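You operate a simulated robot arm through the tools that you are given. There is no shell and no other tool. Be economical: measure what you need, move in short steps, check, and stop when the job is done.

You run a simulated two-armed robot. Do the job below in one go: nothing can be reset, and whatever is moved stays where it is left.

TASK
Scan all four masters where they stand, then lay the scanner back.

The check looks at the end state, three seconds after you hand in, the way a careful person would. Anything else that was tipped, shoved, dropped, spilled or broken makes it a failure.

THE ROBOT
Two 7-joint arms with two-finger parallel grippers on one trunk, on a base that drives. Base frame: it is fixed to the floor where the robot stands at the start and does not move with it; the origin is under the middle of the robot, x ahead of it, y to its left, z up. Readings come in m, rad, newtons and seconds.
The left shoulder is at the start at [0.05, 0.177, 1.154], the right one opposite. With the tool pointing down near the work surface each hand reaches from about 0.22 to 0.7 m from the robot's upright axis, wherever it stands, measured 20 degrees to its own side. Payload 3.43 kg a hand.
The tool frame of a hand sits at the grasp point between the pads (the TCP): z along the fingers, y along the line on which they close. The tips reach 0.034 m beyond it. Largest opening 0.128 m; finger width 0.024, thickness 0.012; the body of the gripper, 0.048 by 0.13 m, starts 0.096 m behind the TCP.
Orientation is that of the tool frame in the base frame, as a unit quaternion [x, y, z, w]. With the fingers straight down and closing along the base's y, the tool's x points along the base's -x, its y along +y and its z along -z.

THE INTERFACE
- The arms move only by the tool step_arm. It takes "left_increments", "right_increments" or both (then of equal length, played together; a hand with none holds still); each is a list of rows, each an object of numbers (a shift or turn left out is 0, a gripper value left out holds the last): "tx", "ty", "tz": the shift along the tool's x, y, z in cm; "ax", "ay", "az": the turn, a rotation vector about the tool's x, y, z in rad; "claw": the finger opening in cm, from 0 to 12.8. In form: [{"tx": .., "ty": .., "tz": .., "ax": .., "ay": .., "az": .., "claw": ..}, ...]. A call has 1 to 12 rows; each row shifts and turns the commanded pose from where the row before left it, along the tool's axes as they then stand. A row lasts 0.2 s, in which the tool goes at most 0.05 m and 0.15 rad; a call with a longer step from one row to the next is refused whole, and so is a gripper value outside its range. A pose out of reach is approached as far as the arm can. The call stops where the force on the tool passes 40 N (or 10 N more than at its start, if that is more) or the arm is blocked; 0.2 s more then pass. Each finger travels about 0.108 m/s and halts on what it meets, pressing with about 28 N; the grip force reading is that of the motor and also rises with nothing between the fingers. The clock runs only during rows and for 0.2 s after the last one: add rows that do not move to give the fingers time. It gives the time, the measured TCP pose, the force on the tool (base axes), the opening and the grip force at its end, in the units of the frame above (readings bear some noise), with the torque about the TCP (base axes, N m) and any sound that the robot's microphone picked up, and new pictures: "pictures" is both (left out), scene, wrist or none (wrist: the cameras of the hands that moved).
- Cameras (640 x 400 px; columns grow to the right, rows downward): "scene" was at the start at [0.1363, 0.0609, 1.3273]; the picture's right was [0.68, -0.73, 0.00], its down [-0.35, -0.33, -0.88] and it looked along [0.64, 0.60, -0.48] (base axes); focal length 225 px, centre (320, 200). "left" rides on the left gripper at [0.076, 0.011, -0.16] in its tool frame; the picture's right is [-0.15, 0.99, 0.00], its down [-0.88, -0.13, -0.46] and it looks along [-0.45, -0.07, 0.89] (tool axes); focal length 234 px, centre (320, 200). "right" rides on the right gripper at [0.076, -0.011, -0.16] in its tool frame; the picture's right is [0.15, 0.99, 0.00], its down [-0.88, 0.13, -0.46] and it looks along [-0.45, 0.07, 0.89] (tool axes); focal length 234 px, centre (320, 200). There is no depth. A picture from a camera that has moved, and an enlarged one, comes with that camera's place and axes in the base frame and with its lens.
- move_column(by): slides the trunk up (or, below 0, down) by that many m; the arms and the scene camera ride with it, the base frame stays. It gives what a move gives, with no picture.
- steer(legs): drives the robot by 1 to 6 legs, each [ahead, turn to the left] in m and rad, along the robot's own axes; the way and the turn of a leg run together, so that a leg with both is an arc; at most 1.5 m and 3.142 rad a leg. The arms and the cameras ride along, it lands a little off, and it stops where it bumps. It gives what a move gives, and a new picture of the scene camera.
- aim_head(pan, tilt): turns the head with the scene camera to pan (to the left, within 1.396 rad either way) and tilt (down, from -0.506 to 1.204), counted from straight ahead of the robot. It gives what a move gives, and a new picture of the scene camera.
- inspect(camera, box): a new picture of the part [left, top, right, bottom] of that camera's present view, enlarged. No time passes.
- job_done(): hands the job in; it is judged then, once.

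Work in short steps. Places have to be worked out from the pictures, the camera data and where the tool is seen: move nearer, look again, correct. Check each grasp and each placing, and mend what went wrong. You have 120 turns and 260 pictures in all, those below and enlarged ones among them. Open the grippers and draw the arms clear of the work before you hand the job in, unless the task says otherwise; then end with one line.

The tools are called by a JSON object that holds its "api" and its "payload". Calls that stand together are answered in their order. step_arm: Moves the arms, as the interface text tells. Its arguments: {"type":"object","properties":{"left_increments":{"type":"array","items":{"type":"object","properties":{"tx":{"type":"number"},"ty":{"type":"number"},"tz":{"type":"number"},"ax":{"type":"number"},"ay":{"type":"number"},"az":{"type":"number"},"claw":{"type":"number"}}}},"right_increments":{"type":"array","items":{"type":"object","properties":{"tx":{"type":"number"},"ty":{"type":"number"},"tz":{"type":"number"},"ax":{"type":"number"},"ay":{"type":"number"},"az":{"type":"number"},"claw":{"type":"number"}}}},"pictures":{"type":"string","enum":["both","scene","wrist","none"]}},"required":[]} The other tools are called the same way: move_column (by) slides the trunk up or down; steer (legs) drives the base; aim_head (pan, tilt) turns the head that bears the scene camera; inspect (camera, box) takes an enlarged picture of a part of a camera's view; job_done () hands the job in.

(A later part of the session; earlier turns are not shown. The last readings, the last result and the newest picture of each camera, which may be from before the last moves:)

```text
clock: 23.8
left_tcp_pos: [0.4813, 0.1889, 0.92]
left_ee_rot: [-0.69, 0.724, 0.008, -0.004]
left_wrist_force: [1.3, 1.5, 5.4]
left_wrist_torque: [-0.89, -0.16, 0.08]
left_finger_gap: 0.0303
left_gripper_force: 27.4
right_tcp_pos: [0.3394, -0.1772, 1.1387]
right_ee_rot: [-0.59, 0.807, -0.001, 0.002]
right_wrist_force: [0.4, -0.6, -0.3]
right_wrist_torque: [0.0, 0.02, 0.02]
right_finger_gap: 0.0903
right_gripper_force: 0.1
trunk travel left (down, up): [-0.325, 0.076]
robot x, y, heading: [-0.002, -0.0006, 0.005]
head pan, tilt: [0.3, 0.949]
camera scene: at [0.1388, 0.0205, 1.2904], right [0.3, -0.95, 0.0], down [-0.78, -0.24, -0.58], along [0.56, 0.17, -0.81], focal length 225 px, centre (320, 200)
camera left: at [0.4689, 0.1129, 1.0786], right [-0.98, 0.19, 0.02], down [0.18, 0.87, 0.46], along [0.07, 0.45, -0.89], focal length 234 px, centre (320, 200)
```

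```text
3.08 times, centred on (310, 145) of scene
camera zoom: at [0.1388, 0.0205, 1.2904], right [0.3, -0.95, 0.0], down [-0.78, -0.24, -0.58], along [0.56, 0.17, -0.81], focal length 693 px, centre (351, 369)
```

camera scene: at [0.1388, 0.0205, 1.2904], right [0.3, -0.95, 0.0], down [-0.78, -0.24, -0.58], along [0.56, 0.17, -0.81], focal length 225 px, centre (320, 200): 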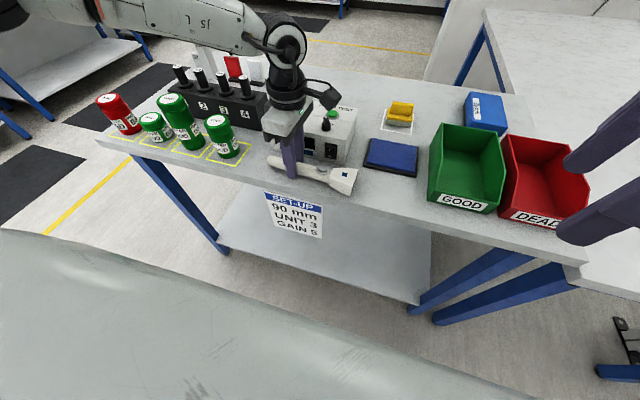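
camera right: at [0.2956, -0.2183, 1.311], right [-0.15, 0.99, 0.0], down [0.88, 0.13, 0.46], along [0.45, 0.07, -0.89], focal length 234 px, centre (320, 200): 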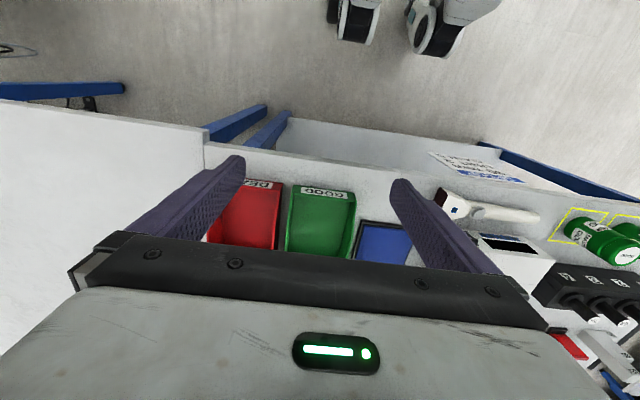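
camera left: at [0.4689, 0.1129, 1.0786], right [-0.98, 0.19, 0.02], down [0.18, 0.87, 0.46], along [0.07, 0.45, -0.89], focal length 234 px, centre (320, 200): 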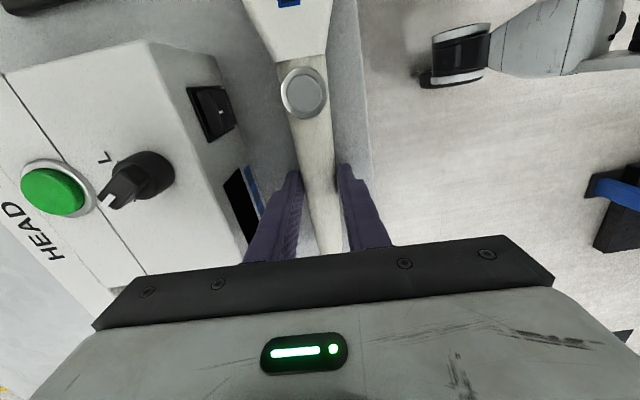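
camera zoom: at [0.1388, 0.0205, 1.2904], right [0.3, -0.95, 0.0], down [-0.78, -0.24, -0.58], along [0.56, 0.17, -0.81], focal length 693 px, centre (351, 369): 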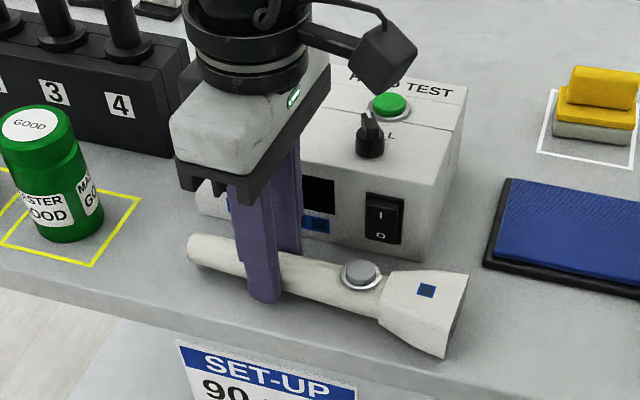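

The scanner sits within a couple mm of its original place, station unmoved. Release and rise.

{"api": "step_arm", "payload": {"left_increments": [{"claw": 4}, {"claw": 5.4}, {}, {"tz": -4}, {"tz": -4.5}, {"tz": -4.5}, {"tz": -4.5}], "pictures": "wrist"}}

```text
clock: 25.4
left_tcp_pos: [0.4813, 0.1855, 1.0944]
left_ee_rot: [-0.69, 0.724, 0.01, -0.005]
left_wrist_force: [-0.3, 0.5, -0.4]
left_wrist_torque: [0.0, 0.01, -0.02]
left_finger_gap: 0.0537
left_gripper_force: 0.0
right_tcp_pos: [0.3397, -0.1784, 1.1384]
right_ee_rot: [-0.591, 0.806, -0.001, 0.001]
right_wrist_force: [0.5, -0.1, 0.9]
right_wrist_torque: [-0.03, -0.02, 0.02]
right_finger_gap: 0.0901
right_gripper_force: 0.1
trunk travel left (down, up): [-0.325, 0.076]
robot x, y, heading: [0.0026, 0.0013, -0.002]
head pan, tilt: [0.3, 0.949]
camera left: at [0.4705, 0.1089, 1.2536], right [-0.98, 0.19, 0.02], down [0.18, 0.87, 0.46], along [0.07, 0.45, -0.89], focal length 234 px, centre (320, 200)
```

left: 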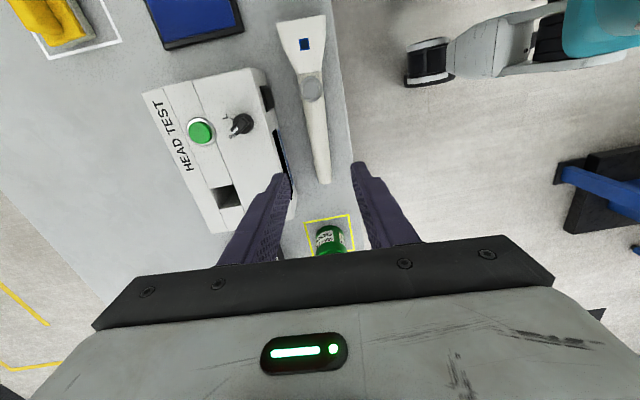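

Retract the left hand to its side while turning the right hand the other way.

{"api": "step_arm", "payload": {"left_increments": [{"ty": 3, "tx": -3.4}, {"ty": 3, "tx": -3.4}, {"ty": 3, "tx": -3.4}, {"ty": 3, "tx": -3.4}, {"ty": 3, "tx": -3.4}, {"ty": 3, "tx": -3.4}, {"az": 0.149}, {"az": 0.149}, {"az": 0.149}, {"az": 0.149}, {"az": 0.149}, {"az": 0.149}], "right_increments": [{"az": 0.149}, {"az": 0.149}, {"az": 0.149}, {"az": 0.149}, {"az": 0.149}, {"az": 0.149}, {"az": 0.149}, {"az": 0.149}, {"az": 0.149}, {"az": 0.149}, {"az": 0.149}, {"az": 0.149}], "pictures": "none"}}

```text
clock: 28.0
left_tcp_pos: [0.3149, 0.4, 1.1]
left_ee_rot: [-0.308, 0.951, 0.007, -0.007]
left_wrist_force: [-0.3, 0.3, -0.5]
left_wrist_torque: [-0.02, 0.01, -0.01]
left_finger_gap: 0.054
left_gripper_force: 0.1
right_tcp_pos: [0.3393, -0.1778, 1.1374]
right_ee_rot: [0.26, 0.966, 0.0, 0.001]
right_wrist_force: [0.2, -0.8, 0.6]
right_wrist_torque: [0.02, 0.0, -0.01]
right_finger_gap: 0.0899
right_gripper_force: 0.1
trunk travel left (down, up): [-0.325, 0.076]
robot x, y, heading: [-0.0004, -0.0028, 0.004]
head pan, tilt: [0.3, 0.949]
```

{"api": "step_arm", "payload": {"left_increments": [{"az": 0.125}, {"az": 0.125}, {"az": 0.125}, {"az": 0.125}, {"az": 0.125}, {}, {}, {}], "right_increments": [{"az": 0.136}, {"az": 0.136}, {"az": 0.136}, {"az": 0.136}, {"az": 0.136}, {"az": 0.136}, {"az": 0.136}, {"az": 0.136, "claw": 5.6}], "pictures": "both"}}

```text
clock: 29.8
left_tcp_pos: [0.3139, 0.4006, 1.0983]
left_ee_rot: [-0.001, 1.0, 0.004, -0.01]
left_wrist_force: [0.0, -0.3, -0.6]
left_wrist_torque: [-0.01, 0.01, 0.0]
left_finger_gap: 0.0542
left_gripper_force: 0.0
right_tcp_pos: [0.3389, -0.1783, 1.1376]
right_ee_rot: [0.723, 0.691, 0.001, 0.001]
right_wrist_force: [-1.0, -0.9, -0.1]
right_wrist_torque: [-0.01, 0.01, -0.02]
right_finger_gap: 0.0561
right_gripper_force: 0.1
trunk travel left (down, up): [-0.325, 0.076]
robot x, y, heading: [-0.0007, -0.0012, -0.001]
head pan, tilt: [0.3, 0.949]
camera scene: at [0.1393, 0.0204, 1.2903], right [0.3, -0.95, 0.0], down [-0.78, -0.24, -0.58], along [0.56, 0.17, -0.81], focal length 225 px, centre (320, 200)
camera right: at [0.332, -0.1014, 1.2979], right [0.99, 0.1, 0.0], down [0.09, -0.89, 0.46], along [0.05, -0.45, -0.89], focal length 234 px, centre (320, 200)
camera left: at [0.242, 0.4106, 1.2595], right [0.14, 0.99, 0.0], down [0.89, -0.13, 0.44], along [0.43, -0.06, -0.9], focal length 234 px, centre (320, 200)
```

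scene: 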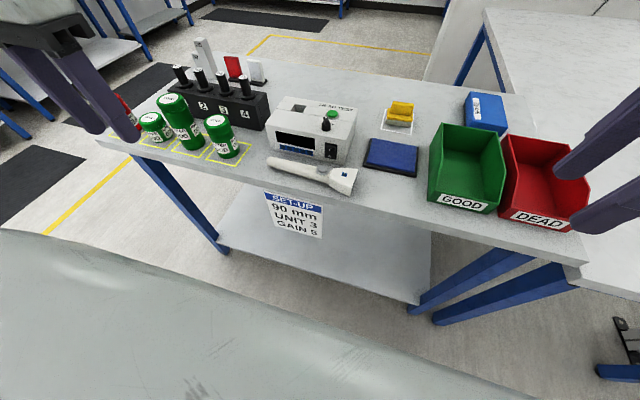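
right: 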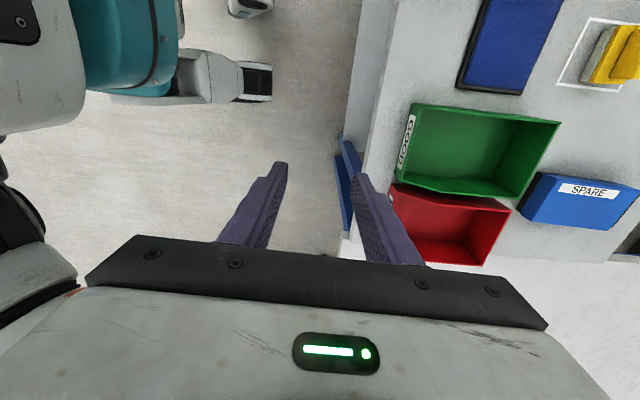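
left: 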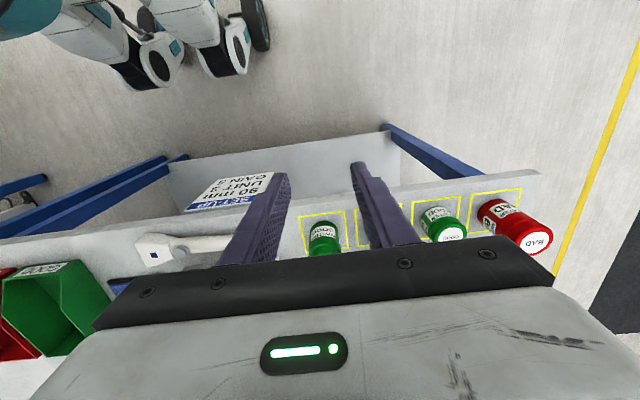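

Move the right hand over the handle at (0.484, 0.182).

{"api": "step_arm", "payload": {"right_increments": [{"tx": 4.07, "ty": 1.45}, {"tx": 4.07, "ty": 1.45}, {"tx": 4.07, "ty": 1.45}, {"tx": 4.07, "ty": 1.45}, {"tx": 4.07, "ty": 1.45}, {"tx": 4.07, "ty": 1.45}, {"tx": 4.07, "ty": 1.45}, {"tx": 4.07, "ty": 1.45}, {"tx": 4.07, "ty": 1.45}, {}], "pictures": "both"}}

```text
clock: 32.2
left_tcp_pos: [0.3143, 0.4002, 1.0989]
left_ee_rot: [-0.002, 1.0, 0.003, -0.01]
left_wrist_force: [0.1, 0.5, 0.6]
left_wrist_torque: [0.01, 0.01, 0.0]
left_finger_gap: 0.0538
left_gripper_force: 0.1
right_tcp_pos: [0.4965, 0.0939, 1.1496]
right_ee_rot: [0.752, 0.659, 0.013, -0.018]
right_wrist_force: [-0.2, 0.1, 0.5]
right_wrist_torque: [-0.02, 0.0, 0.02]
right_finger_gap: 0.056
right_gripper_force: 0.0
right hand out of reach, approached as far as the arm can: row 8, 9
trunk travel left (down, up): [-0.325, 0.076]
robot x, y, heading: [-0.002, 0.0018, 0.002]
head pan, tilt: [0.3, 0.949]
stopped in row 10 (right hand): the arm was blocked; the commanded pose is now the measured one
camera scene: at [0.1393, 0.0204, 1.2903], right [0.3, -0.95, 0.0], down [-0.78, -0.24, -0.58], along [0.56, 0.17, -0.81], focal length 225 px, centre (320, 200)
camera right: at [0.4963, 0.164, 1.3128], right [1.0, 0.01, 0.0], down [0.01, -0.91, 0.42], along [0.0, -0.42, -0.91], focal length 234 px, centre (320, 200)
```

scene: 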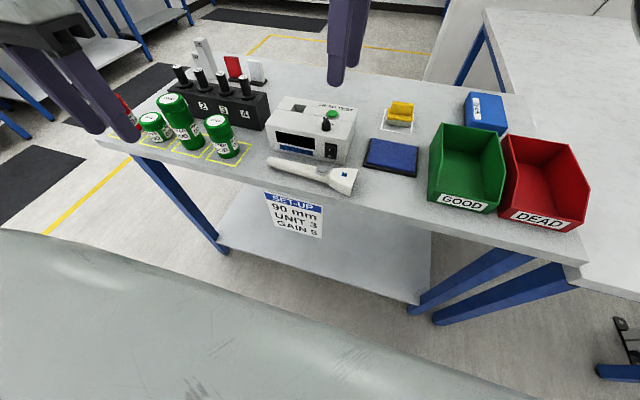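
right: 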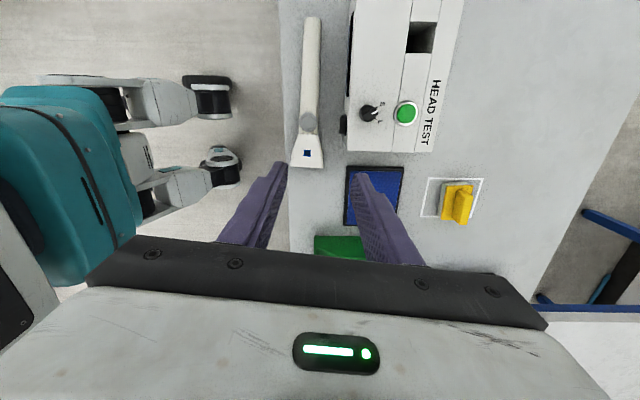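

The right arm can't reach across far enough. I'll shift the robot sideways to y≈0.35 (turn left, drive, turn back), hands well above everything.

{"api": "step_arm", "payload": {"right_increments": [{"tx": -4, "ty": -2}, {"tx": -4, "ty": -2}, {"tx": -4, "ty": -2}, {"tx": -4, "ty": -2}], "pictures": "none"}}

{"api": "steer", "payload": {"legs": [[0, 1.571], [0.36, 0], [0, -1.571]]}}

```text
clock: 33.2
left_tcp_pos: [0.3149, 0.4004, 1.0995]
left_ee_rot: [-0.002, 1.0, 0.005, -0.01]
left_wrist_force: [-0.3, 0.4, -0.4]
left_wrist_torque: [0.01, 0.01, 0.05]
left_finger_gap: 0.054
left_gripper_force: 0.1
right_tcp_pos: [0.394, -0.0521, 1.1432]
right_ee_rot: [0.751, 0.66, 0.014, -0.016]
right_wrist_force: [0.2, 0.0, 0.4]
right_wrist_torque: [0.01, -0.01, 0.0]
right_finger_gap: 0.056
right_gripper_force: 0.0
trunk travel left (down, up): [-0.325, 0.076]
robot x, y, heading: [-0.0013, -0.0029, -0.0]
head pan, tilt: [0.3, 0.949]
```

```text
clock: 43.2
left_tcp_pos: [0.3147, 0.7622, 1.1004]
left_ee_rot: [-0.001, 1.0, 0.004, -0.01]
left_wrist_force: [-0.1, 0.1, -0.3]
left_wrist_torque: [-0.01, -0.02, -0.02]
left_finger_gap: 0.054
left_gripper_force: 0.1
right_tcp_pos: [0.3941, 0.3105, 1.1448]
right_ee_rot: [0.75, 0.661, 0.013, -0.017]
right_wrist_force: [0.8, -0.1, -0.8]
right_wrist_torque: [0.01, 0.01, -0.01]
right_finger_gap: 0.0564
right_gripper_force: 0.2
trunk travel left (down, up): [-0.325, 0.076]
robot x, y, heading: [0.0029, 0.3613, -0.003]
head pan, tilt: [0.3, 0.949]
camera scene: at [0.1391, 0.3818, 1.2903], right [0.3, -0.96, 0.0], down [-0.78, -0.24, -0.58], along [0.56, 0.17, -0.81], focal length 225 px, centre (320, 200)
```

scene: 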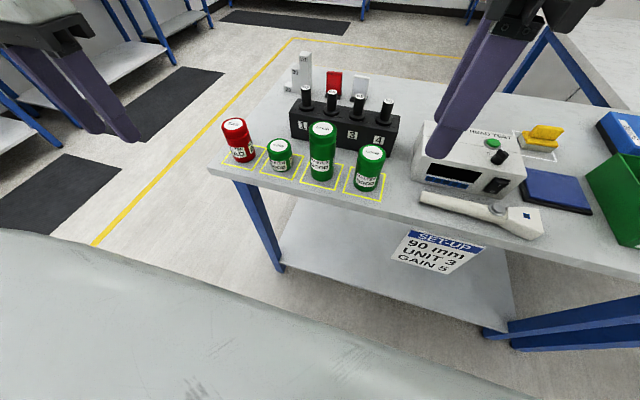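

Robot now at y≈0.36. Correct the right hand's tilt and move it over the handle.

{"api": "step_arm", "payload": {"right_increments": [{"ax": -0.007, "ay": -0.042, "az": -0.084}, {"tx": -3.1, "ty": 2.4}, {"tx": -3.1, "ty": 2.4}, {"tx": -3.1, "ty": 2.4}, {"tx": -3.1, "ty": 2.3}, {"tz": 4}, {"tz": 4}], "pictures": "wrist"}}

{"api": "aim_head", "payload": {"pan": 0.0, "tilt": 0.85}}

```text
clock: 44.8
left_tcp_pos: [0.3152, 0.7603, 1.0997]
left_ee_rot: [0.0, 1.0, 0.003, -0.009]
left_wrist_force: [-0.1, -0.3, 0.0]
left_wrist_torque: [0.0, -0.03, 0.0]
left_finger_gap: 0.054
left_gripper_force: 0.1
right_tcp_pos: [0.4819, 0.184, 1.0615]
right_ee_rot: [0.723, 0.691, 0.001, 0.0]
right_wrist_force: [0.4, 0.1, 0.0]
right_wrist_torque: [0.0, -0.01, 0.02]
right_finger_gap: 0.0562
right_gripper_force: 0.0
trunk travel left (down, up): [-0.325, 0.076]
robot x, y, heading: [-0.0045, 0.3613, -0.001]
head pan, tilt: [0.3, 0.949]
camera right: at [0.4737, 0.2616, 1.2223], right [0.99, 0.1, 0.0], down [0.09, -0.89, 0.46], along [0.05, -0.45, -0.89], focal length 234 px, centre (320, 200)
```

right: 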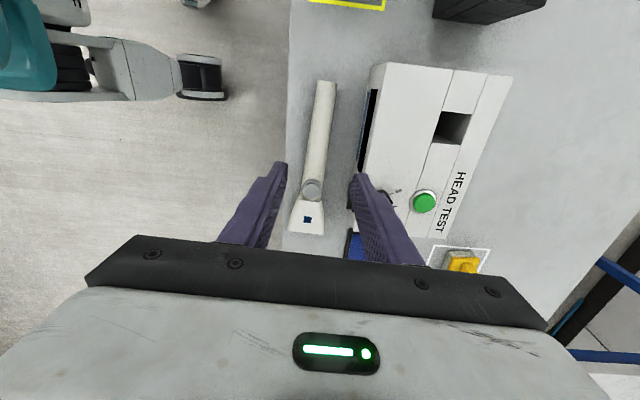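

```text
clock: 45.6
left_tcp_pos: [0.3148, 0.7624, 1.0983]
left_ee_rot: [0.0, 1.0, 0.004, -0.01]
left_wrist_force: [0.0, -0.5, -0.1]
left_wrist_torque: [0.01, 0.01, -0.01]
left_finger_gap: 0.0539
left_gripper_force: 0.1
right_tcp_pos: [0.4818, 0.184, 1.0629]
right_ee_rot: [0.722, 0.691, 0.001, 0.001]
right_wrist_force: [0.1, -0.5, 0.0]
right_wrist_torque: [0.0, -0.04, 0.01]
right_finger_gap: 0.0561
right_gripper_force: 0.0
trunk travel left (down, up): [-0.325, 0.076]
robot x, y, heading: [0.0009, 0.3614, -0.002]
head pan, tilt: [0.0, 0.85]
camera scene: at [0.1478, 0.3605, 1.2978], right [0.0, -1.0, 0.0], down [-0.75, 0.0, -0.66], along [0.66, 0.0, -0.75], focal length 225 px, centre (320, 200)
```

scene: 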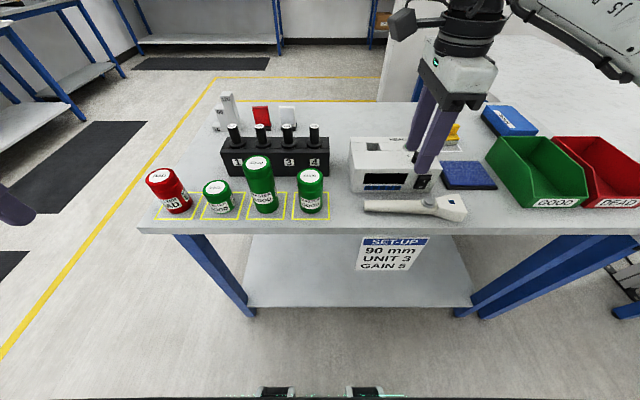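

Alignment good. Descend most of the way.

{"api": "step_arm", "payload": {"right_increments": [{"tz": 4}, {"tz": 4}, {"tz": 3.5}, {"tz": 1.5}], "pictures": "wrist"}}

```text
clock: 46.6
left_tcp_pos: [0.3157, 0.7619, 1.0998]
left_ee_rot: [0.0, 1.0, 0.004, -0.009]
left_wrist_force: [0.0, -0.1, -0.1]
left_wrist_torque: [-0.01, 0.01, 0.01]
left_finger_gap: 0.0538
left_gripper_force: 0.1
right_tcp_pos: [0.4827, 0.182, 0.9316]
right_ee_rot: [0.723, 0.691, 0.0, 0.001]
right_wrist_force: [-0.2, -0.1, -0.4]
right_wrist_torque: [-0.02, -0.01, -0.03]
right_finger_gap: 0.0564
right_gripper_force: 0.2
trunk travel left (down, up): [-0.325, 0.076]
robot x, y, heading: [-0.0008, 0.3638, -0.006]
head pan, tilt: [0.0, 0.85]
camera right: at [0.4747, 0.259, 1.0917], right [0.99, 0.1, 0.0], down [0.09, -0.89, 0.46], along [0.05, -0.45, -0.89], focal length 234 px, centre (320, 200)
```

right: 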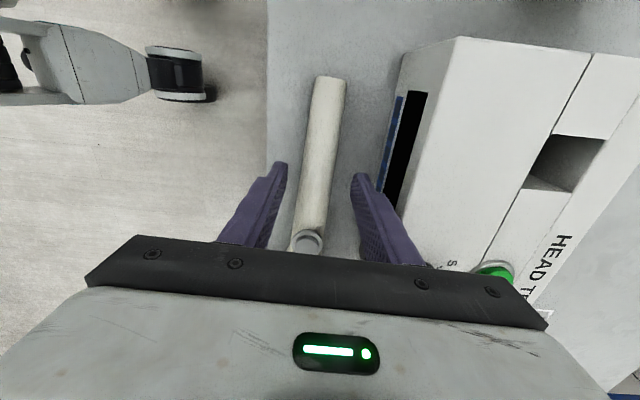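

Lower 1.4 cm and close on the handle.

{"api": "step_arm", "payload": {"right_increments": [{"tz": 0.8}, {"tz": 0.6}, {"claw": 4}, {"claw": 3}, {"claw": 2}, {"claw": 1.5}, {}], "pictures": "both"}}

```text
clock: 48.2
left_tcp_pos: [0.3147, 0.7613, 1.0994]
left_ee_rot: [-0.001, 1.0, 0.003, -0.01]
left_wrist_force: [0.3, -0.1, -0.2]
left_wrist_torque: [0.01, -0.02, 0.0]
left_finger_gap: 0.0543
left_gripper_force: 0.0
right_tcp_pos: [0.4837, 0.1814, 0.9207]
right_ee_rot: [0.722, 0.691, 0.0, 0.001]
right_wrist_force: [0.9, 0.7, 0.6]
right_wrist_torque: [0.03, 0.01, 0.0]
right_finger_gap: 0.0301
right_gripper_force: 27.8
trunk travel left (down, up): [-0.325, 0.076]
robot x, y, heading: [-0.0023, 0.3658, 0.007]
head pan, tilt: [0.0, 0.85]
camera scene: at [0.1478, 0.3604, 1.2978], right [0.0, -1.0, 0.0], down [-0.75, 0.0, -0.66], along [0.66, 0.0, -0.75], focal length 225 px, centre (320, 200)
camera right: at [0.4752, 0.2588, 1.079], right [0.99, 0.1, 0.0], down [0.09, -0.89, 0.46], along [0.05, -0.45, -0.89], focal length 234 px, centre (320, 200)
```

scene: 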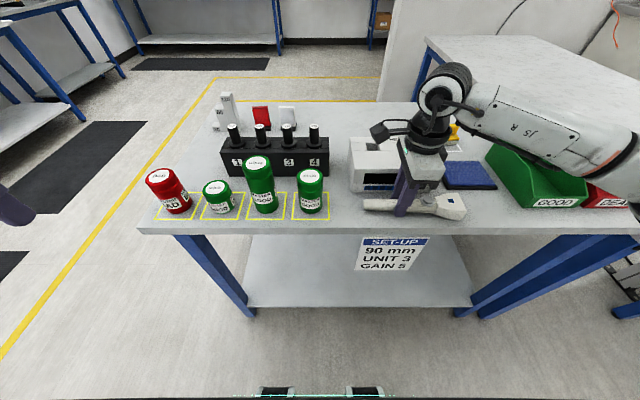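
right: 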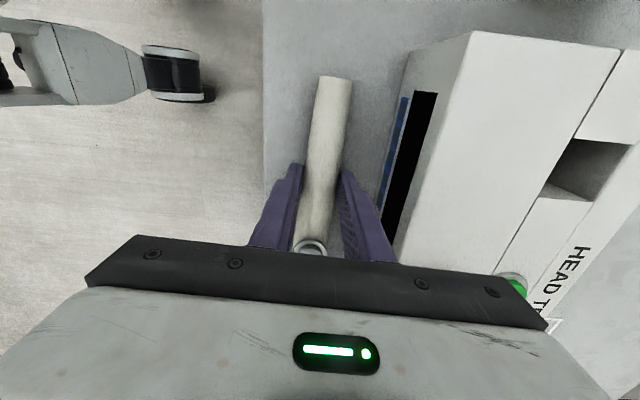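

Grip firm (return pose TCP (0.4837, 0.1814, 0.9207), yaw −1.613). Lift straight up 10 cm in small steps.

{"api": "step_arm", "payload": {"right_increments": [{"tz": -1}, {"tz": -2}, {"tz": -3.5}, {"tz": -3.5}, {"tz": -3.5}, {"tz": -3.5}], "pictures": "both"}}

```text
clock: 49.6
left_tcp_pos: [0.3145, 0.7627, 1.0992]
left_ee_rot: [0.0, 1.0, 0.003, -0.009]
left_wrist_force: [1.1, -0.3, -0.6]
left_wrist_torque: [0.0, -0.01, -0.01]
left_finger_gap: 0.054
left_gripper_force: 0.0
right_tcp_pos: [0.4817, 0.1841, 1.0896]
right_ee_rot: [0.722, 0.692, 0.0, 0.001]
right_wrist_force: [-0.6, -0.5, -1.9]
right_wrist_torque: [0.05, -0.02, -0.02]
right_finger_gap: 0.0304
right_gripper_force: 27.9
trunk travel left (down, up): [-0.325, 0.076]
robot x, y, heading: [0.0009, 0.3589, 0.003]
head pan, tilt: [0.0, 0.85]
camera scene: at [0.1475, 0.3607, 1.2978], right [0.0, -1.0, 0.0], down [-0.75, 0.0, -0.66], along [0.66, 0.0, -0.75], focal length 225 px, centre (320, 200)
camera right: at [0.4737, 0.262, 1.249], right [0.99, 0.1, 0.0], down [0.09, -0.88, 0.46], along [0.05, -0.45, -0.89], focal length 234 px, centre (320, 200)
```

scene: 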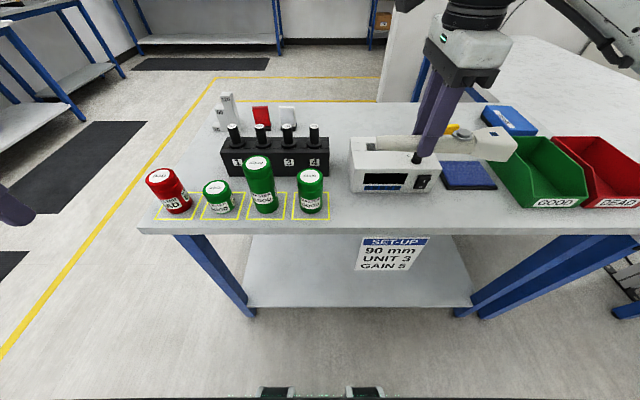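
right: 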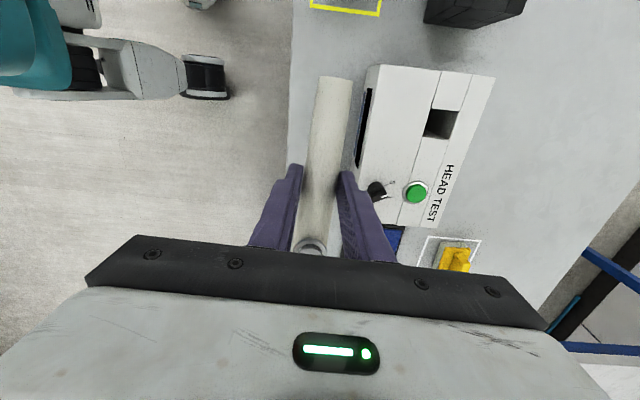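

Held well, scanner light. Drive the robot back 0.22 m to give room in front of the table.

{"api": "steer", "payload": {"legs": [[-0.22, 0]]}}

```text
clock: 51.2
left_tcp_pos: [0.0978, 0.7626, 1.1003]
left_ee_rot: [-0.003, 1.0, 0.004, -0.01]
left_wrist_force: [-0.4, 0.6, -0.2]
left_wrist_torque: [-0.02, 0.02, -0.02]
left_finger_gap: 0.0538
left_gripper_force: 0.1
right_tcp_pos: [0.2654, 0.1852, 1.0897]
right_ee_rot: [0.722, 0.692, 0.001, 0.001]
right_wrist_force: [0.2, -0.1, -2.4]
right_wrist_torque: [0.04, -0.04, -0.01]
right_finger_gap: 0.0304
right_gripper_force: 28.2
trunk travel left (down, up): [-0.325, 0.076]
robot x, y, heading: [-0.2169, 0.3648, 0.002]
head pan, tilt: [0.0, 0.85]
camera scene: at [-0.0687, 0.3605, 1.2979], right [0.0, -1.0, 0.0], down [-0.75, 0.0, -0.66], along [0.66, 0.0, -0.75], focal length 225 px, centre (320, 200)
```

scene: 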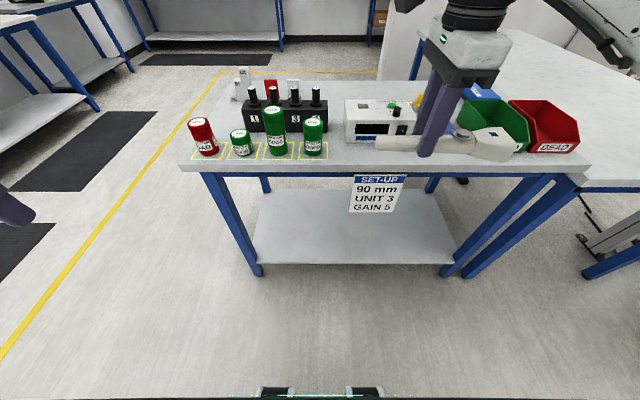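

Swing the scanner's head forward (+x) and at once turn the left hand to point −y with fingers closing vertically.

{"api": "step_arm", "payload": {"right_increments": [{"az": -0.1466}, {"az": -0.1466}, {"az": -0.1466}, {"az": -0.1466}, {"az": -0.1466}, {"az": -0.1466}, {"az": -0.1466}, {"az": -0.1466}, {"az": -0.1466}, {"az": -0.1466}, {"az": -0.1466}], "left_increments": [{"ax": 0.1428}, {"ax": 0.1428}, {"ax": 0.1428}, {"ax": 0.1428}, {"ax": 0.1428}, {"ax": 0.1428}, {"ax": 0.1428}, {"ax": 0.1428}, {"ax": 0.1428}, {"ax": 0.1428}, {"ax": 0.1428, "claw": 9}], "pictures": "both"}}

```text
clock: 53.6
left_tcp_pos: [0.0982, 0.7619, 1.0989]
left_ee_rot: [-0.008, 0.709, -0.705, -0.005]
left_wrist_force: [0.0, 0.6, 0.1]
left_wrist_torque: [-0.02, 0.02, 0.03]
left_finger_gap: 0.0899
left_gripper_force: 0.0
right_tcp_pos: [0.2679, 0.1853, 1.0883]
right_ee_rot: [-0.002, 1.0, 0.0, 0.0]
right_wrist_force: [0.6, -0.1, -2.4]
right_wrist_torque: [0.03, 0.09, -0.03]
right_finger_gap: 0.0304
right_gripper_force: 27.8
trunk travel left (down, up): [-0.325, 0.076]
robot x, y, heading: [-0.2186, 0.3618, 0.007]
head pan, tilt: [0.0, 0.85]
camera scene: at [-0.0678, 0.3606, 1.2978], right [0.0, -1.0, 0.0], down [-0.75, 0.0, -0.66], along [0.66, 0.0, -0.75], focal length 225 px, centre (320, 200)
camera right: at [0.1912, 0.1752, 1.248], right [-0.15, 0.99, 0.0], down [0.88, 0.13, 0.46], along [0.45, 0.07, -0.89], focal length 234 px, centre (320, 200)
camera left: at [0.0214, 0.922, 1.0894], right [0.13, 0.01, -0.99], down [0.88, 0.46, 0.12], along [0.46, -0.89, 0.05], focal length 234 px, centre (320, 200)
```

scene: 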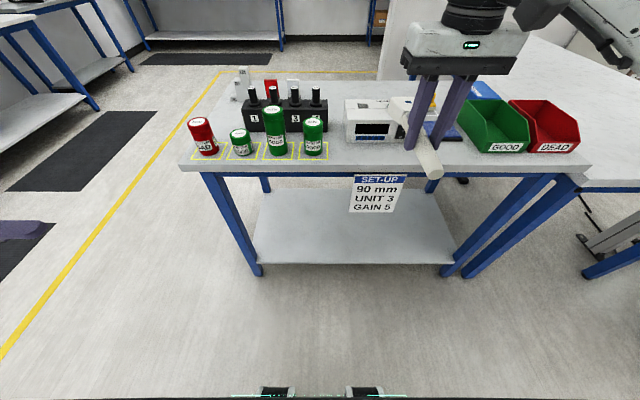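
right: 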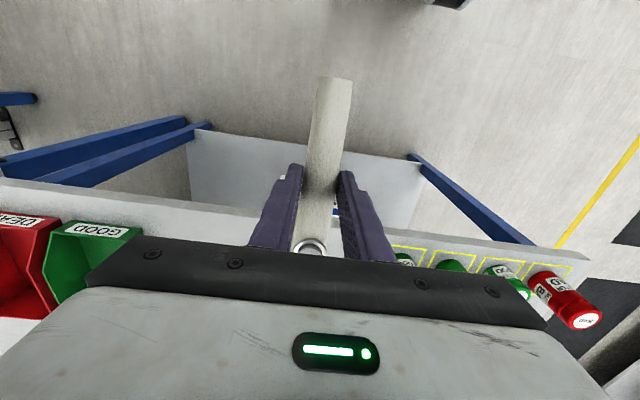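
left: 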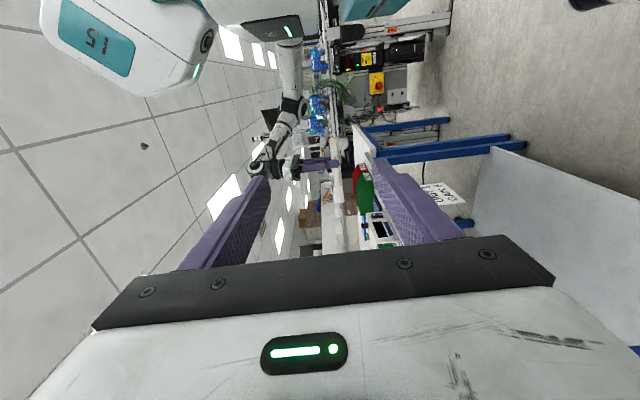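

Both poses work. Measure the masters with an enlarged scene view.

{"api": "inspect", "payload": {"camera": "scene", "box": [180, 90, 340, 190]}}

```text
4.00 times, centred on (260, 140) of scene
camera zoom: at [-0.0678, 0.3606, 1.2978], right [0.0, -1.0, 0.0], down [-0.75, 0.0, -0.66], along [0.66, 0.0, -0.75], focal length 901 px, centre (560, 440)
```

zoom: 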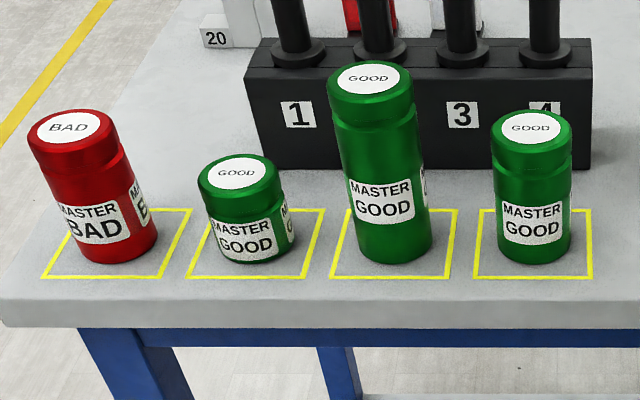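

Masters at x≈0.505, y≈0.381, 0.486, 0.591, 0.696, labels facing the robot at z≈0.915. Bring the scanner in front of the nearest master, ~90 mm away.

{"api": "step_arm", "payload": {"right_increments": [{"ty": 4.2, "tx": 0.4}, {"ty": 4.2, "tx": 0.4}, {"ty": 4.2, "tx": 0.4}, {"ty": 4, "tx": 0.4}, {"ty": 3, "tx": 0.2}, {"tz": 4}, {"tz": 4}, {"tz": 4}, {"tz": 3.3}, {}], "left_increments": [{"tx": -3}, {"tx": -3}, {"tx": -3}, {"tx": -3}, {"tx": -3}, {"tx": -3, "ty": 3}, {"tx": -3, "ty": 3}, {"ty": 4}, {"ty": 4}, {"ty": 4}], "pictures": "both"}}

```text
clock: 55.8
left_tcp_pos: [0.2461, 0.6935, 0.9655]
left_ee_rot: [-0.011, 0.71, -0.704, -0.004]
left_wrist_force: [-0.2, -0.5, 0.0]
left_wrist_torque: [-0.03, 0.0, 0.02]
left_finger_gap: 0.0899
left_gripper_force: 0.1
left hand out of reach, approached as far as the arm can: row 6, 7, 8, 9, 10
right_tcp_pos: [0.2464, 0.381, 0.9352]
right_ee_rot: [0.0, 1.0, 0.0, 0.001]
right_wrist_force: [0.1, 0.0, -2.1]
right_wrist_torque: [-0.02, 0.07, -0.02]
right_finger_gap: 0.0305
right_gripper_force: 27.9
trunk travel left (down, up): [-0.325, 0.076]
robot x, y, heading: [-0.2158, 0.3608, 0.0]
head pan, tilt: [0.0, 0.85]
camera scene: at [-0.0681, 0.3606, 1.2979], right [0.0, -1.0, 0.0], down [-0.75, 0.0, -0.66], along [0.66, 0.0, -0.75], focal length 225 px, centre (320, 200)
camera right: at [0.1714, 0.3708, 1.0943], right [-0.15, 0.99, 0.0], down [0.88, 0.13, 0.46], along [0.45, 0.07, -0.89], focal length 234 px, centre (320, 200)
camera left: at [0.17, 0.8535, 0.9565], right [0.12, 0.01, -0.99], down [0.88, 0.46, 0.12], along [0.46, -0.89, 0.05], focal length 234 px, centre (320, 200)
```

scene: 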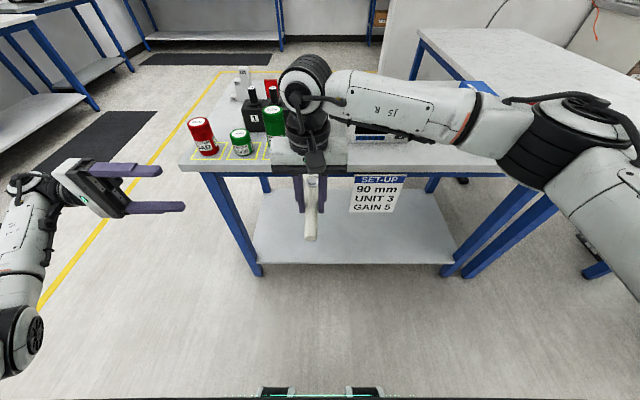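
right: 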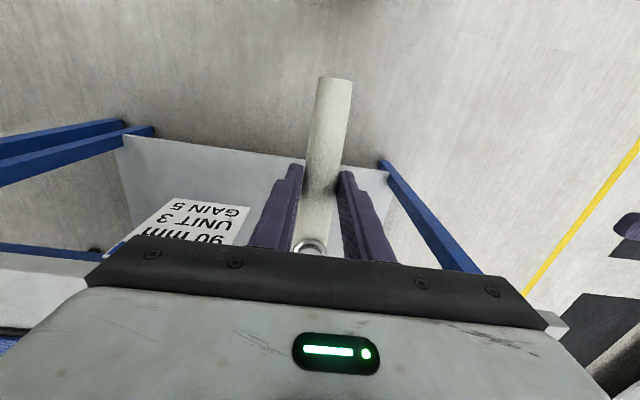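
left: 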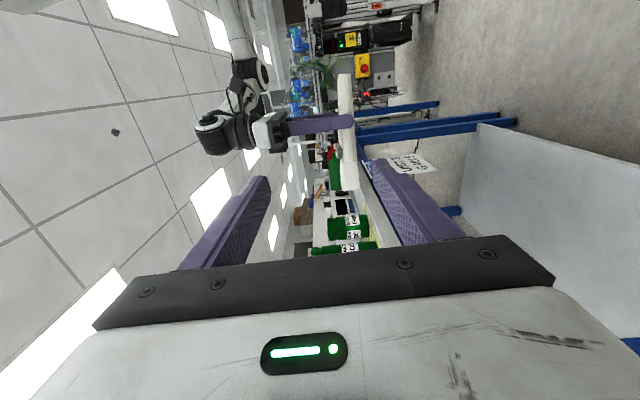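

Right is in place. Bring the left hand inward toward the button (stopping short at y≈0.49).

{"api": "step_arm", "payload": {"left_increments": [{"tz": 4}, {"tz": 4, "tx": -1}, {"tz": 4, "tx": -1.5, "ty": 1}, {"tz": 4, "tx": -2, "ty": 1.5}, {"tz": 3.5, "tx": -2, "ty": 1.5}, {}], "pictures": "both"}}

```text
clock: 57.2
left_tcp_pos: [0.3058, 0.4982, 0.9181]
left_ee_rot: [-0.009, 0.71, -0.704, -0.007]
left_wrist_force: [-0.4, 0.9, 1.1]
left_wrist_torque: [-0.04, 0.03, 0.0]
left_finger_gap: 0.0898
left_gripper_force: 0.0
left hand out of reach, approached as far as the arm can: row 5
right_tcp_pos: [0.2457, 0.382, 0.9347]
right_ee_rot: [-0.001, 1.0, -0.001, 0.001]
right_wrist_force: [-1.2, 0.2, -1.9]
right_wrist_torque: [-0.03, 0.07, 0.0]
right_finger_gap: 0.0304
right_gripper_force: 27.3
trunk travel left (down, up): [-0.325, 0.076]
robot x, y, heading: [-0.213, 0.3598, 0.008]
head pan, tilt: [0.0, 0.85]
camera scene: at [-0.068, 0.3612, 1.2978], right [0.0, -1.0, 0.0], down [-0.75, 0.0, -0.66], along [0.66, 0.0, -0.75], focal length 225 px, centre (320, 200)
camera left: at [0.2289, 0.658, 0.9082], right [0.12, 0.01, -0.99], down [0.88, 0.46, 0.11], along [0.46, -0.89, 0.05], focal length 234 px, centre (320, 200)
```

scene: 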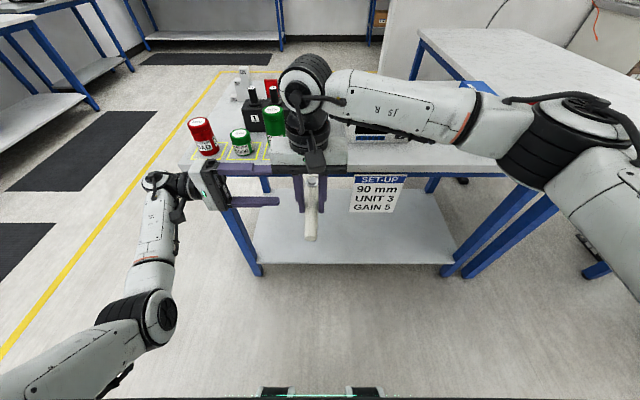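
left: 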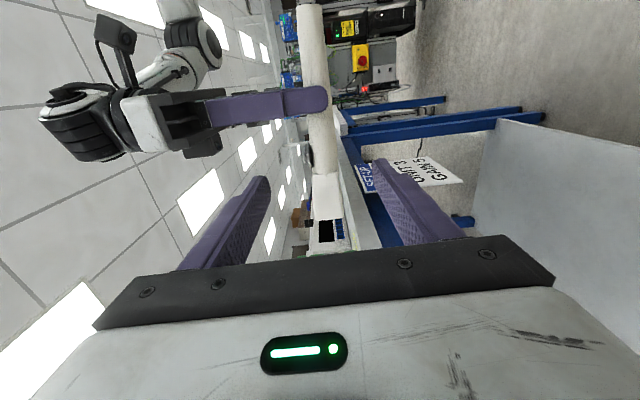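

Close to the scanner; enlarge the left view to find the button.

{"api": "inspect", "payload": {"camera": "left", "box": [240, 60, 400, 260]}}

```text
2.00 times, centred on (320, 160) of left
camera zoom: at [0.2289, 0.658, 0.9082], right [0.12, 0.01, -0.99], down [0.88, 0.46, 0.11], along [0.46, -0.89, 0.05], focal length 468 px, centre (320, 280)
```

zoom: 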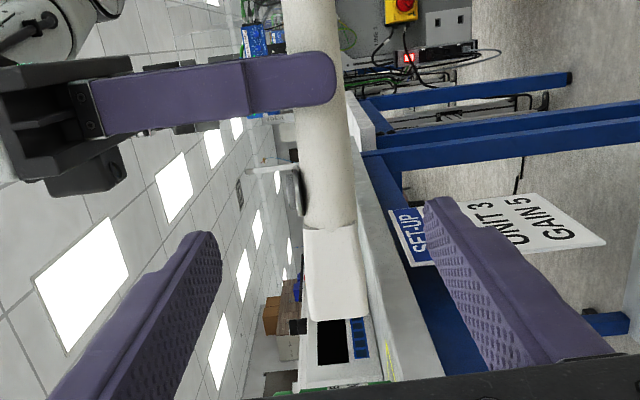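

Button at about (0.31, 0.381, 0.933). Advance the open fingers around it.

{"api": "step_arm", "payload": {"left_increments": [{"tz": 2.5, "tx": -0.4}, {"tz": 2.5, "ty": 0.2}, {"tz": 2.5}, {"tz": 2.5}, {}], "pictures": "both"}}

```text
clock: 58.4
left_tcp_pos: [0.3095, 0.3987, 0.9156]
left_ee_rot: [-0.008, 0.709, -0.705, -0.005]
left_wrist_force: [0.1, -0.1, -0.8]
left_wrist_torque: [-0.01, 0.02, 0.01]
left_finger_gap: 0.09
left_gripper_force: 0.1
right_tcp_pos: [0.2464, 0.3812, 0.9345]
right_ee_rot: [-0.001, 1.0, 0.0, 0.001]
right_wrist_force: [0.0, 0.8, -1.0]
right_wrist_torque: [0.03, 0.05, -0.01]
right_finger_gap: 0.0305
right_gripper_force: 28.0
trunk travel left (down, up): [-0.325, 0.076]
robot x, y, heading: [-0.2177, 0.364, 0.006]
head pan, tilt: [0.0, 0.85]
camera scene: at [-0.068, 0.3606, 1.2978], right [0.0, -1.0, 0.0], down [-0.75, 0.0, -0.66], along [0.66, 0.0, -0.75], focal length 225 px, centre (320, 200)
camera left: at [0.2335, 0.5588, 0.9067], right [0.13, 0.01, -0.99], down [0.88, 0.46, 0.12], along [0.46, -0.89, 0.05], focal length 234 px, centre (320, 200)
```

scene: 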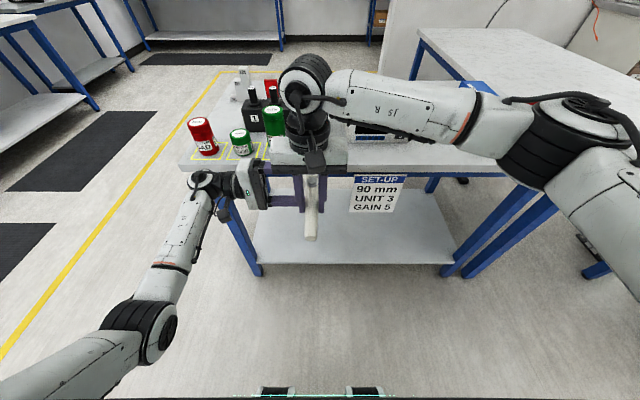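
left: 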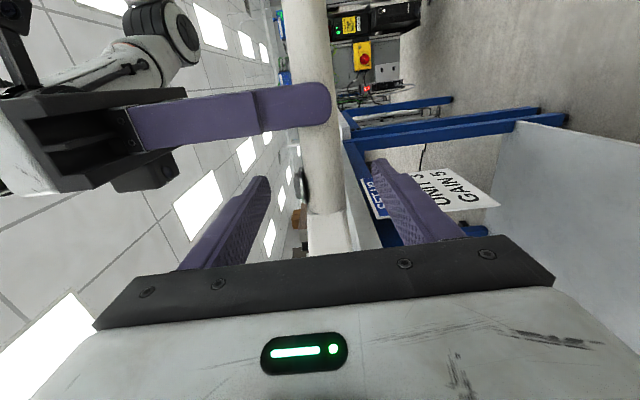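

Aligned. Close onto button and underside, listening for sound.

{"api": "step_arm", "payload": {"left_increments": [{"claw": 6}, {"claw": 4.5}, {"claw": 3.8}, {"claw": 3.4}, {"claw": 3.0}, {}, {}], "pictures": "wrist"}}

```text
clock: 60.0
left_tcp_pos: [0.3115, 0.3995, 0.9143]
left_ee_rot: [-0.009, 0.71, -0.704, -0.006]
left_wrist_force: [4.4, 2.2, -14.9]
left_wrist_torque: [0.17, -0.57, -0.09]
left_finger_gap: 0.0321
left_gripper_force: 27.8
right_tcp_pos: [0.2471, 0.3823, 0.9348]
right_ee_rot: [-0.001, 1.0, 0.0, 0.001]
right_wrist_force: [-3.9, -2.2, 16.2]
right_wrist_torque: [0.29, -0.42, 0.08]
right_finger_gap: 0.0305
right_gripper_force: 27.9
trunk travel left (down, up): [-0.325, 0.076]
robot x, y, heading: [-0.2153, 0.3602, 0.003]
head pan, tilt: [0.0, 0.85]
heard: click
camera left: at [0.2333, 0.5594, 0.9055], right [0.13, 0.01, -0.99], down [0.88, 0.46, 0.12], along [0.46, -0.89, 0.05], focal length 234 px, centre (320, 200)
```

left: 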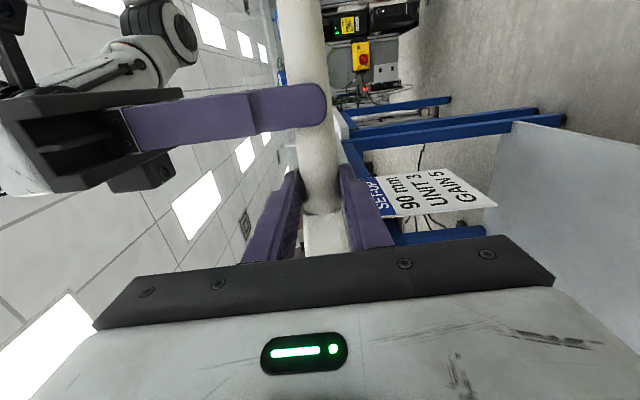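

A click was heard. Now move both hands forward together in small steps with the button held, listening for a read.

{"api": "step_arm", "payload": {"left_increments": [{"ty": 0.15}, {"tx": -1}, {"tx": -1}, {"tx": -1}, {}], "right_increments": [{}, {"tx": -1}, {"tx": -1}, {"tx": -1}, {}], "pictures": "scene"}}

```text
clock: 61.2
left_tcp_pos: [0.3065, 0.3981, 0.9162]
left_ee_rot: [-0.005, 0.709, -0.705, -0.008]
left_wrist_force: [-2.3, -0.9, 3.0]
left_wrist_torque: [-0.11, -0.09, -0.05]
left_finger_gap: 0.0318
left_gripper_force: 1.4
left hand out of reach, approached as far as the arm can: row 2, 3, 4
right_tcp_pos: [0.2794, 0.3812, 0.937]
right_ee_rot: [0.002, 1.0, -0.001, 0.004]
right_wrist_force: [1.2, -1.1, -5.2]
right_wrist_torque: [0.07, 0.18, 0.01]
right_finger_gap: 0.0304
right_gripper_force: 27.8
trunk travel left (down, up): [-0.325, 0.076]
robot x, y, heading: [-0.2168, 0.3657, 0.002]
head pan, tilt: [0.0, 0.85]
camera scene: at [-0.068, 0.3604, 1.2978], right [0.0, -1.0, 0.0], down [-0.75, 0.0, -0.66], along [0.66, 0.0, -0.75], focal length 225 px, centre (320, 200)
```

scene: 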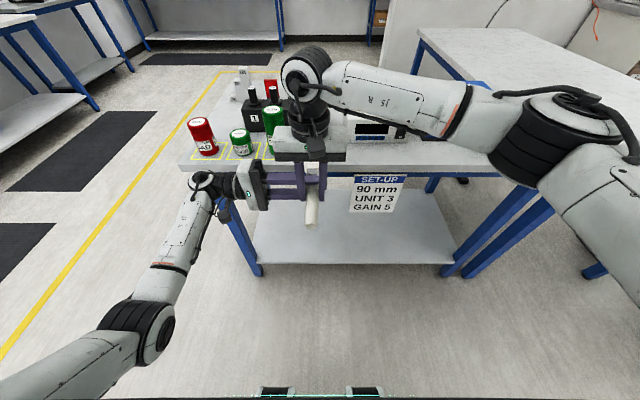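

The left arm is at its reach limit here and slid back off the button. Open, withdraw it, and pull the scanner back a bit; then bring the robot closer.

{"api": "step_arm", "payload": {"left_increments": [{"claw": 6}, {"claw": 9}, {}, {"tz": -3}, {"tz": -4}, {"tz": -4}, {"tz": -4}, {}, {}, {}], "right_increments": [{}, {}, {}, {}, {}, {}, {}, {"tx": 4}, {"tx": 4}, {"tx": 4}], "pictures": "none"}}

{"api": "step_arm", "payload": {"right_increments": [{"az": 0.14}, {"az": 0.14}, {"az": 0.14}, {"az": 0.14}, {"az": 0.14}, {"az": 0.14}], "pictures": "scene"}}

```text
clock: 63.4
left_tcp_pos: [0.2898, 0.5124, 0.9116]
left_ee_rot: [-0.008, 0.709, -0.705, -0.005]
left_wrist_force: [0.0, 0.6, 1.0]
left_wrist_torque: [-0.03, 0.0, 0.0]
left_finger_gap: 0.09
left_gripper_force: 0.1
left hand out of reach, approached as far as the arm can: row 5, 6, 7
right_tcp_pos: [0.1589, 0.3789, 0.9368]
right_ee_rot: [0.0, 1.0, 0.0, 0.001]
right_wrist_force: [-0.7, 0.8, -1.9]
right_wrist_torque: [0.02, 0.07, 0.0]
right_finger_gap: 0.0305
right_gripper_force: 27.8
trunk travel left (down, up): [-0.325, 0.076]
robot x, y, heading: [-0.2176, 0.3625, 0.0]
head pan, tilt: [0.0, 0.85]
```

```text
clock: 64.8
left_tcp_pos: [0.2899, 0.5134, 0.9101]
left_ee_rot: [-0.009, 0.71, -0.705, -0.005]
left_wrist_force: [0.1, 0.1, -0.4]
left_wrist_torque: [0.03, -0.02, 0.01]
left_finger_gap: 0.0899
left_gripper_force: 0.0
right_tcp_pos: [0.1586, 0.3812, 0.9363]
right_ee_rot: [0.409, 0.913, 0.0, 0.001]
right_wrist_force: [0.8, 0.5, -0.8]
right_wrist_torque: [0.03, 0.04, -0.02]
right_finger_gap: 0.0304
right_gripper_force: 27.7
trunk travel left (down, up): [-0.325, 0.076]
robot x, y, heading: [-0.216, 0.3628, 0.001]
head pan, tilt: [0.0, 0.85]
camera scene: at [-0.068, 0.3606, 1.2978], right [0.0, -1.0, 0.0], down [-0.75, 0.0, -0.66], along [0.66, 0.0, -0.75], focal length 225 px, centre (320, 200)
```

scene: 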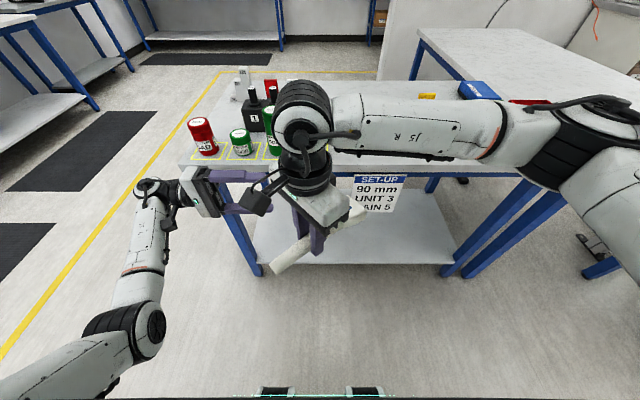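

{"api": "step_arm", "payload": {"right_increments": [{"tx": -3, "ty": -2.7}, {"tx": -3, "ty": -2.7}, {"tx": -3, "ty": -2.7}, {"tx": -3, "ty": -2.7}, {"tx": -3, "ty": -2.7}], "pictures": "none"}}

{"api": "inspect", "payload": {"camera": "scene", "box": [300, 160, 480, 280]}}

```text
clock: 66.0
left_tcp_pos: [0.29, 0.5135, 0.9101]
left_ee_rot: [-0.009, 0.71, -0.704, -0.005]
left_wrist_force: [0.2, 0.4, -0.2]
left_wrist_torque: [-0.03, 0.04, 0.01]
left_finger_gap: 0.0897
left_gripper_force: 0.0
right_tcp_pos: [0.1599, 0.1766, 0.9355]
right_ee_rot: [0.407, 0.913, 0.0, 0.001]
right_wrist_force: [0.8, -0.1, -1.3]
right_wrist_torque: [0.05, 0.04, 0.02]
right_finger_gap: 0.0302
right_gripper_force: 28.4
trunk travel left (down, up): [-0.325, 0.076]
robot x, y, heading: [-0.212, 0.3601, 0.005]
head pan, tilt: [0.0, 0.85]
```

```text
3.33 times, centred on (390, 220) of scene
camera zoom: at [-0.0682, 0.36, 1.2979], right [0.0, -1.0, 0.0], down [-0.75, 0.0, -0.66], along [0.66, 0.0, -0.75], focal length 751 px, centre (87, 133)
```

zoom: 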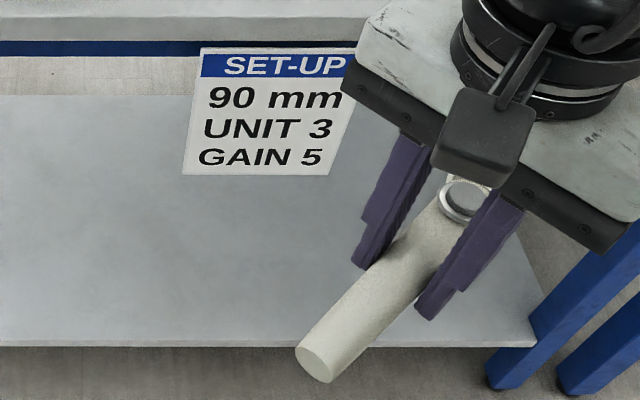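

Rotate the head toward +y to see its indicator from the scene camera.

{"api": "step_arm", "payload": {"right_increments": [{"az": -0.149}, {"az": -0.149}, {"az": -0.149}, {"az": -0.149}, {"az": -0.149}, {"az": -0.149}, {"az": -0.149}, {"az": -0.149}, {"az": -0.149}, {"az": -0.149}], "pictures": "none"}}

{"api": "inspect", "payload": {"camera": "scene", "box": [280, 140, 480, 280]}}

```text
clock: 68.2
left_tcp_pos: [0.2903, 0.5122, 0.9108]
left_ee_rot: [-0.009, 0.709, -0.705, -0.005]
left_wrist_force: [-0.2, 0.5, 0.6]
left_wrist_torque: [0.03, 0.02, -0.01]
left_finger_gap: 0.0899
left_gripper_force: 0.0
right_tcp_pos: [0.1599, 0.1792, 0.9361]
right_ee_rot: [-0.322, 0.947, -0.001, 0.0]
right_wrist_force: [-0.8, 1.1, -2.0]
right_wrist_torque: [-0.06, 0.08, -0.02]
right_finger_gap: 0.0304
right_gripper_force: 28.4
trunk travel left (down, up): [-0.325, 0.076]
robot x, y, heading: [-0.2162, 0.3641, 0.005]
head pan, tilt: [0.0, 0.85]
```

```text
2.86 times, centred on (380, 210) of scene
camera zoom: at [-0.068, 0.3605, 1.2978], right [0.0, -1.0, 0.0], down [-0.75, 0.0, -0.66], along [0.66, 0.0, -0.75], focal length 644 px, centre (149, 171)
```

zoom: 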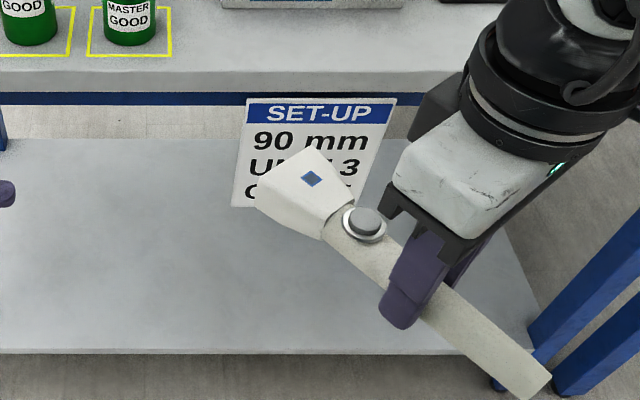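

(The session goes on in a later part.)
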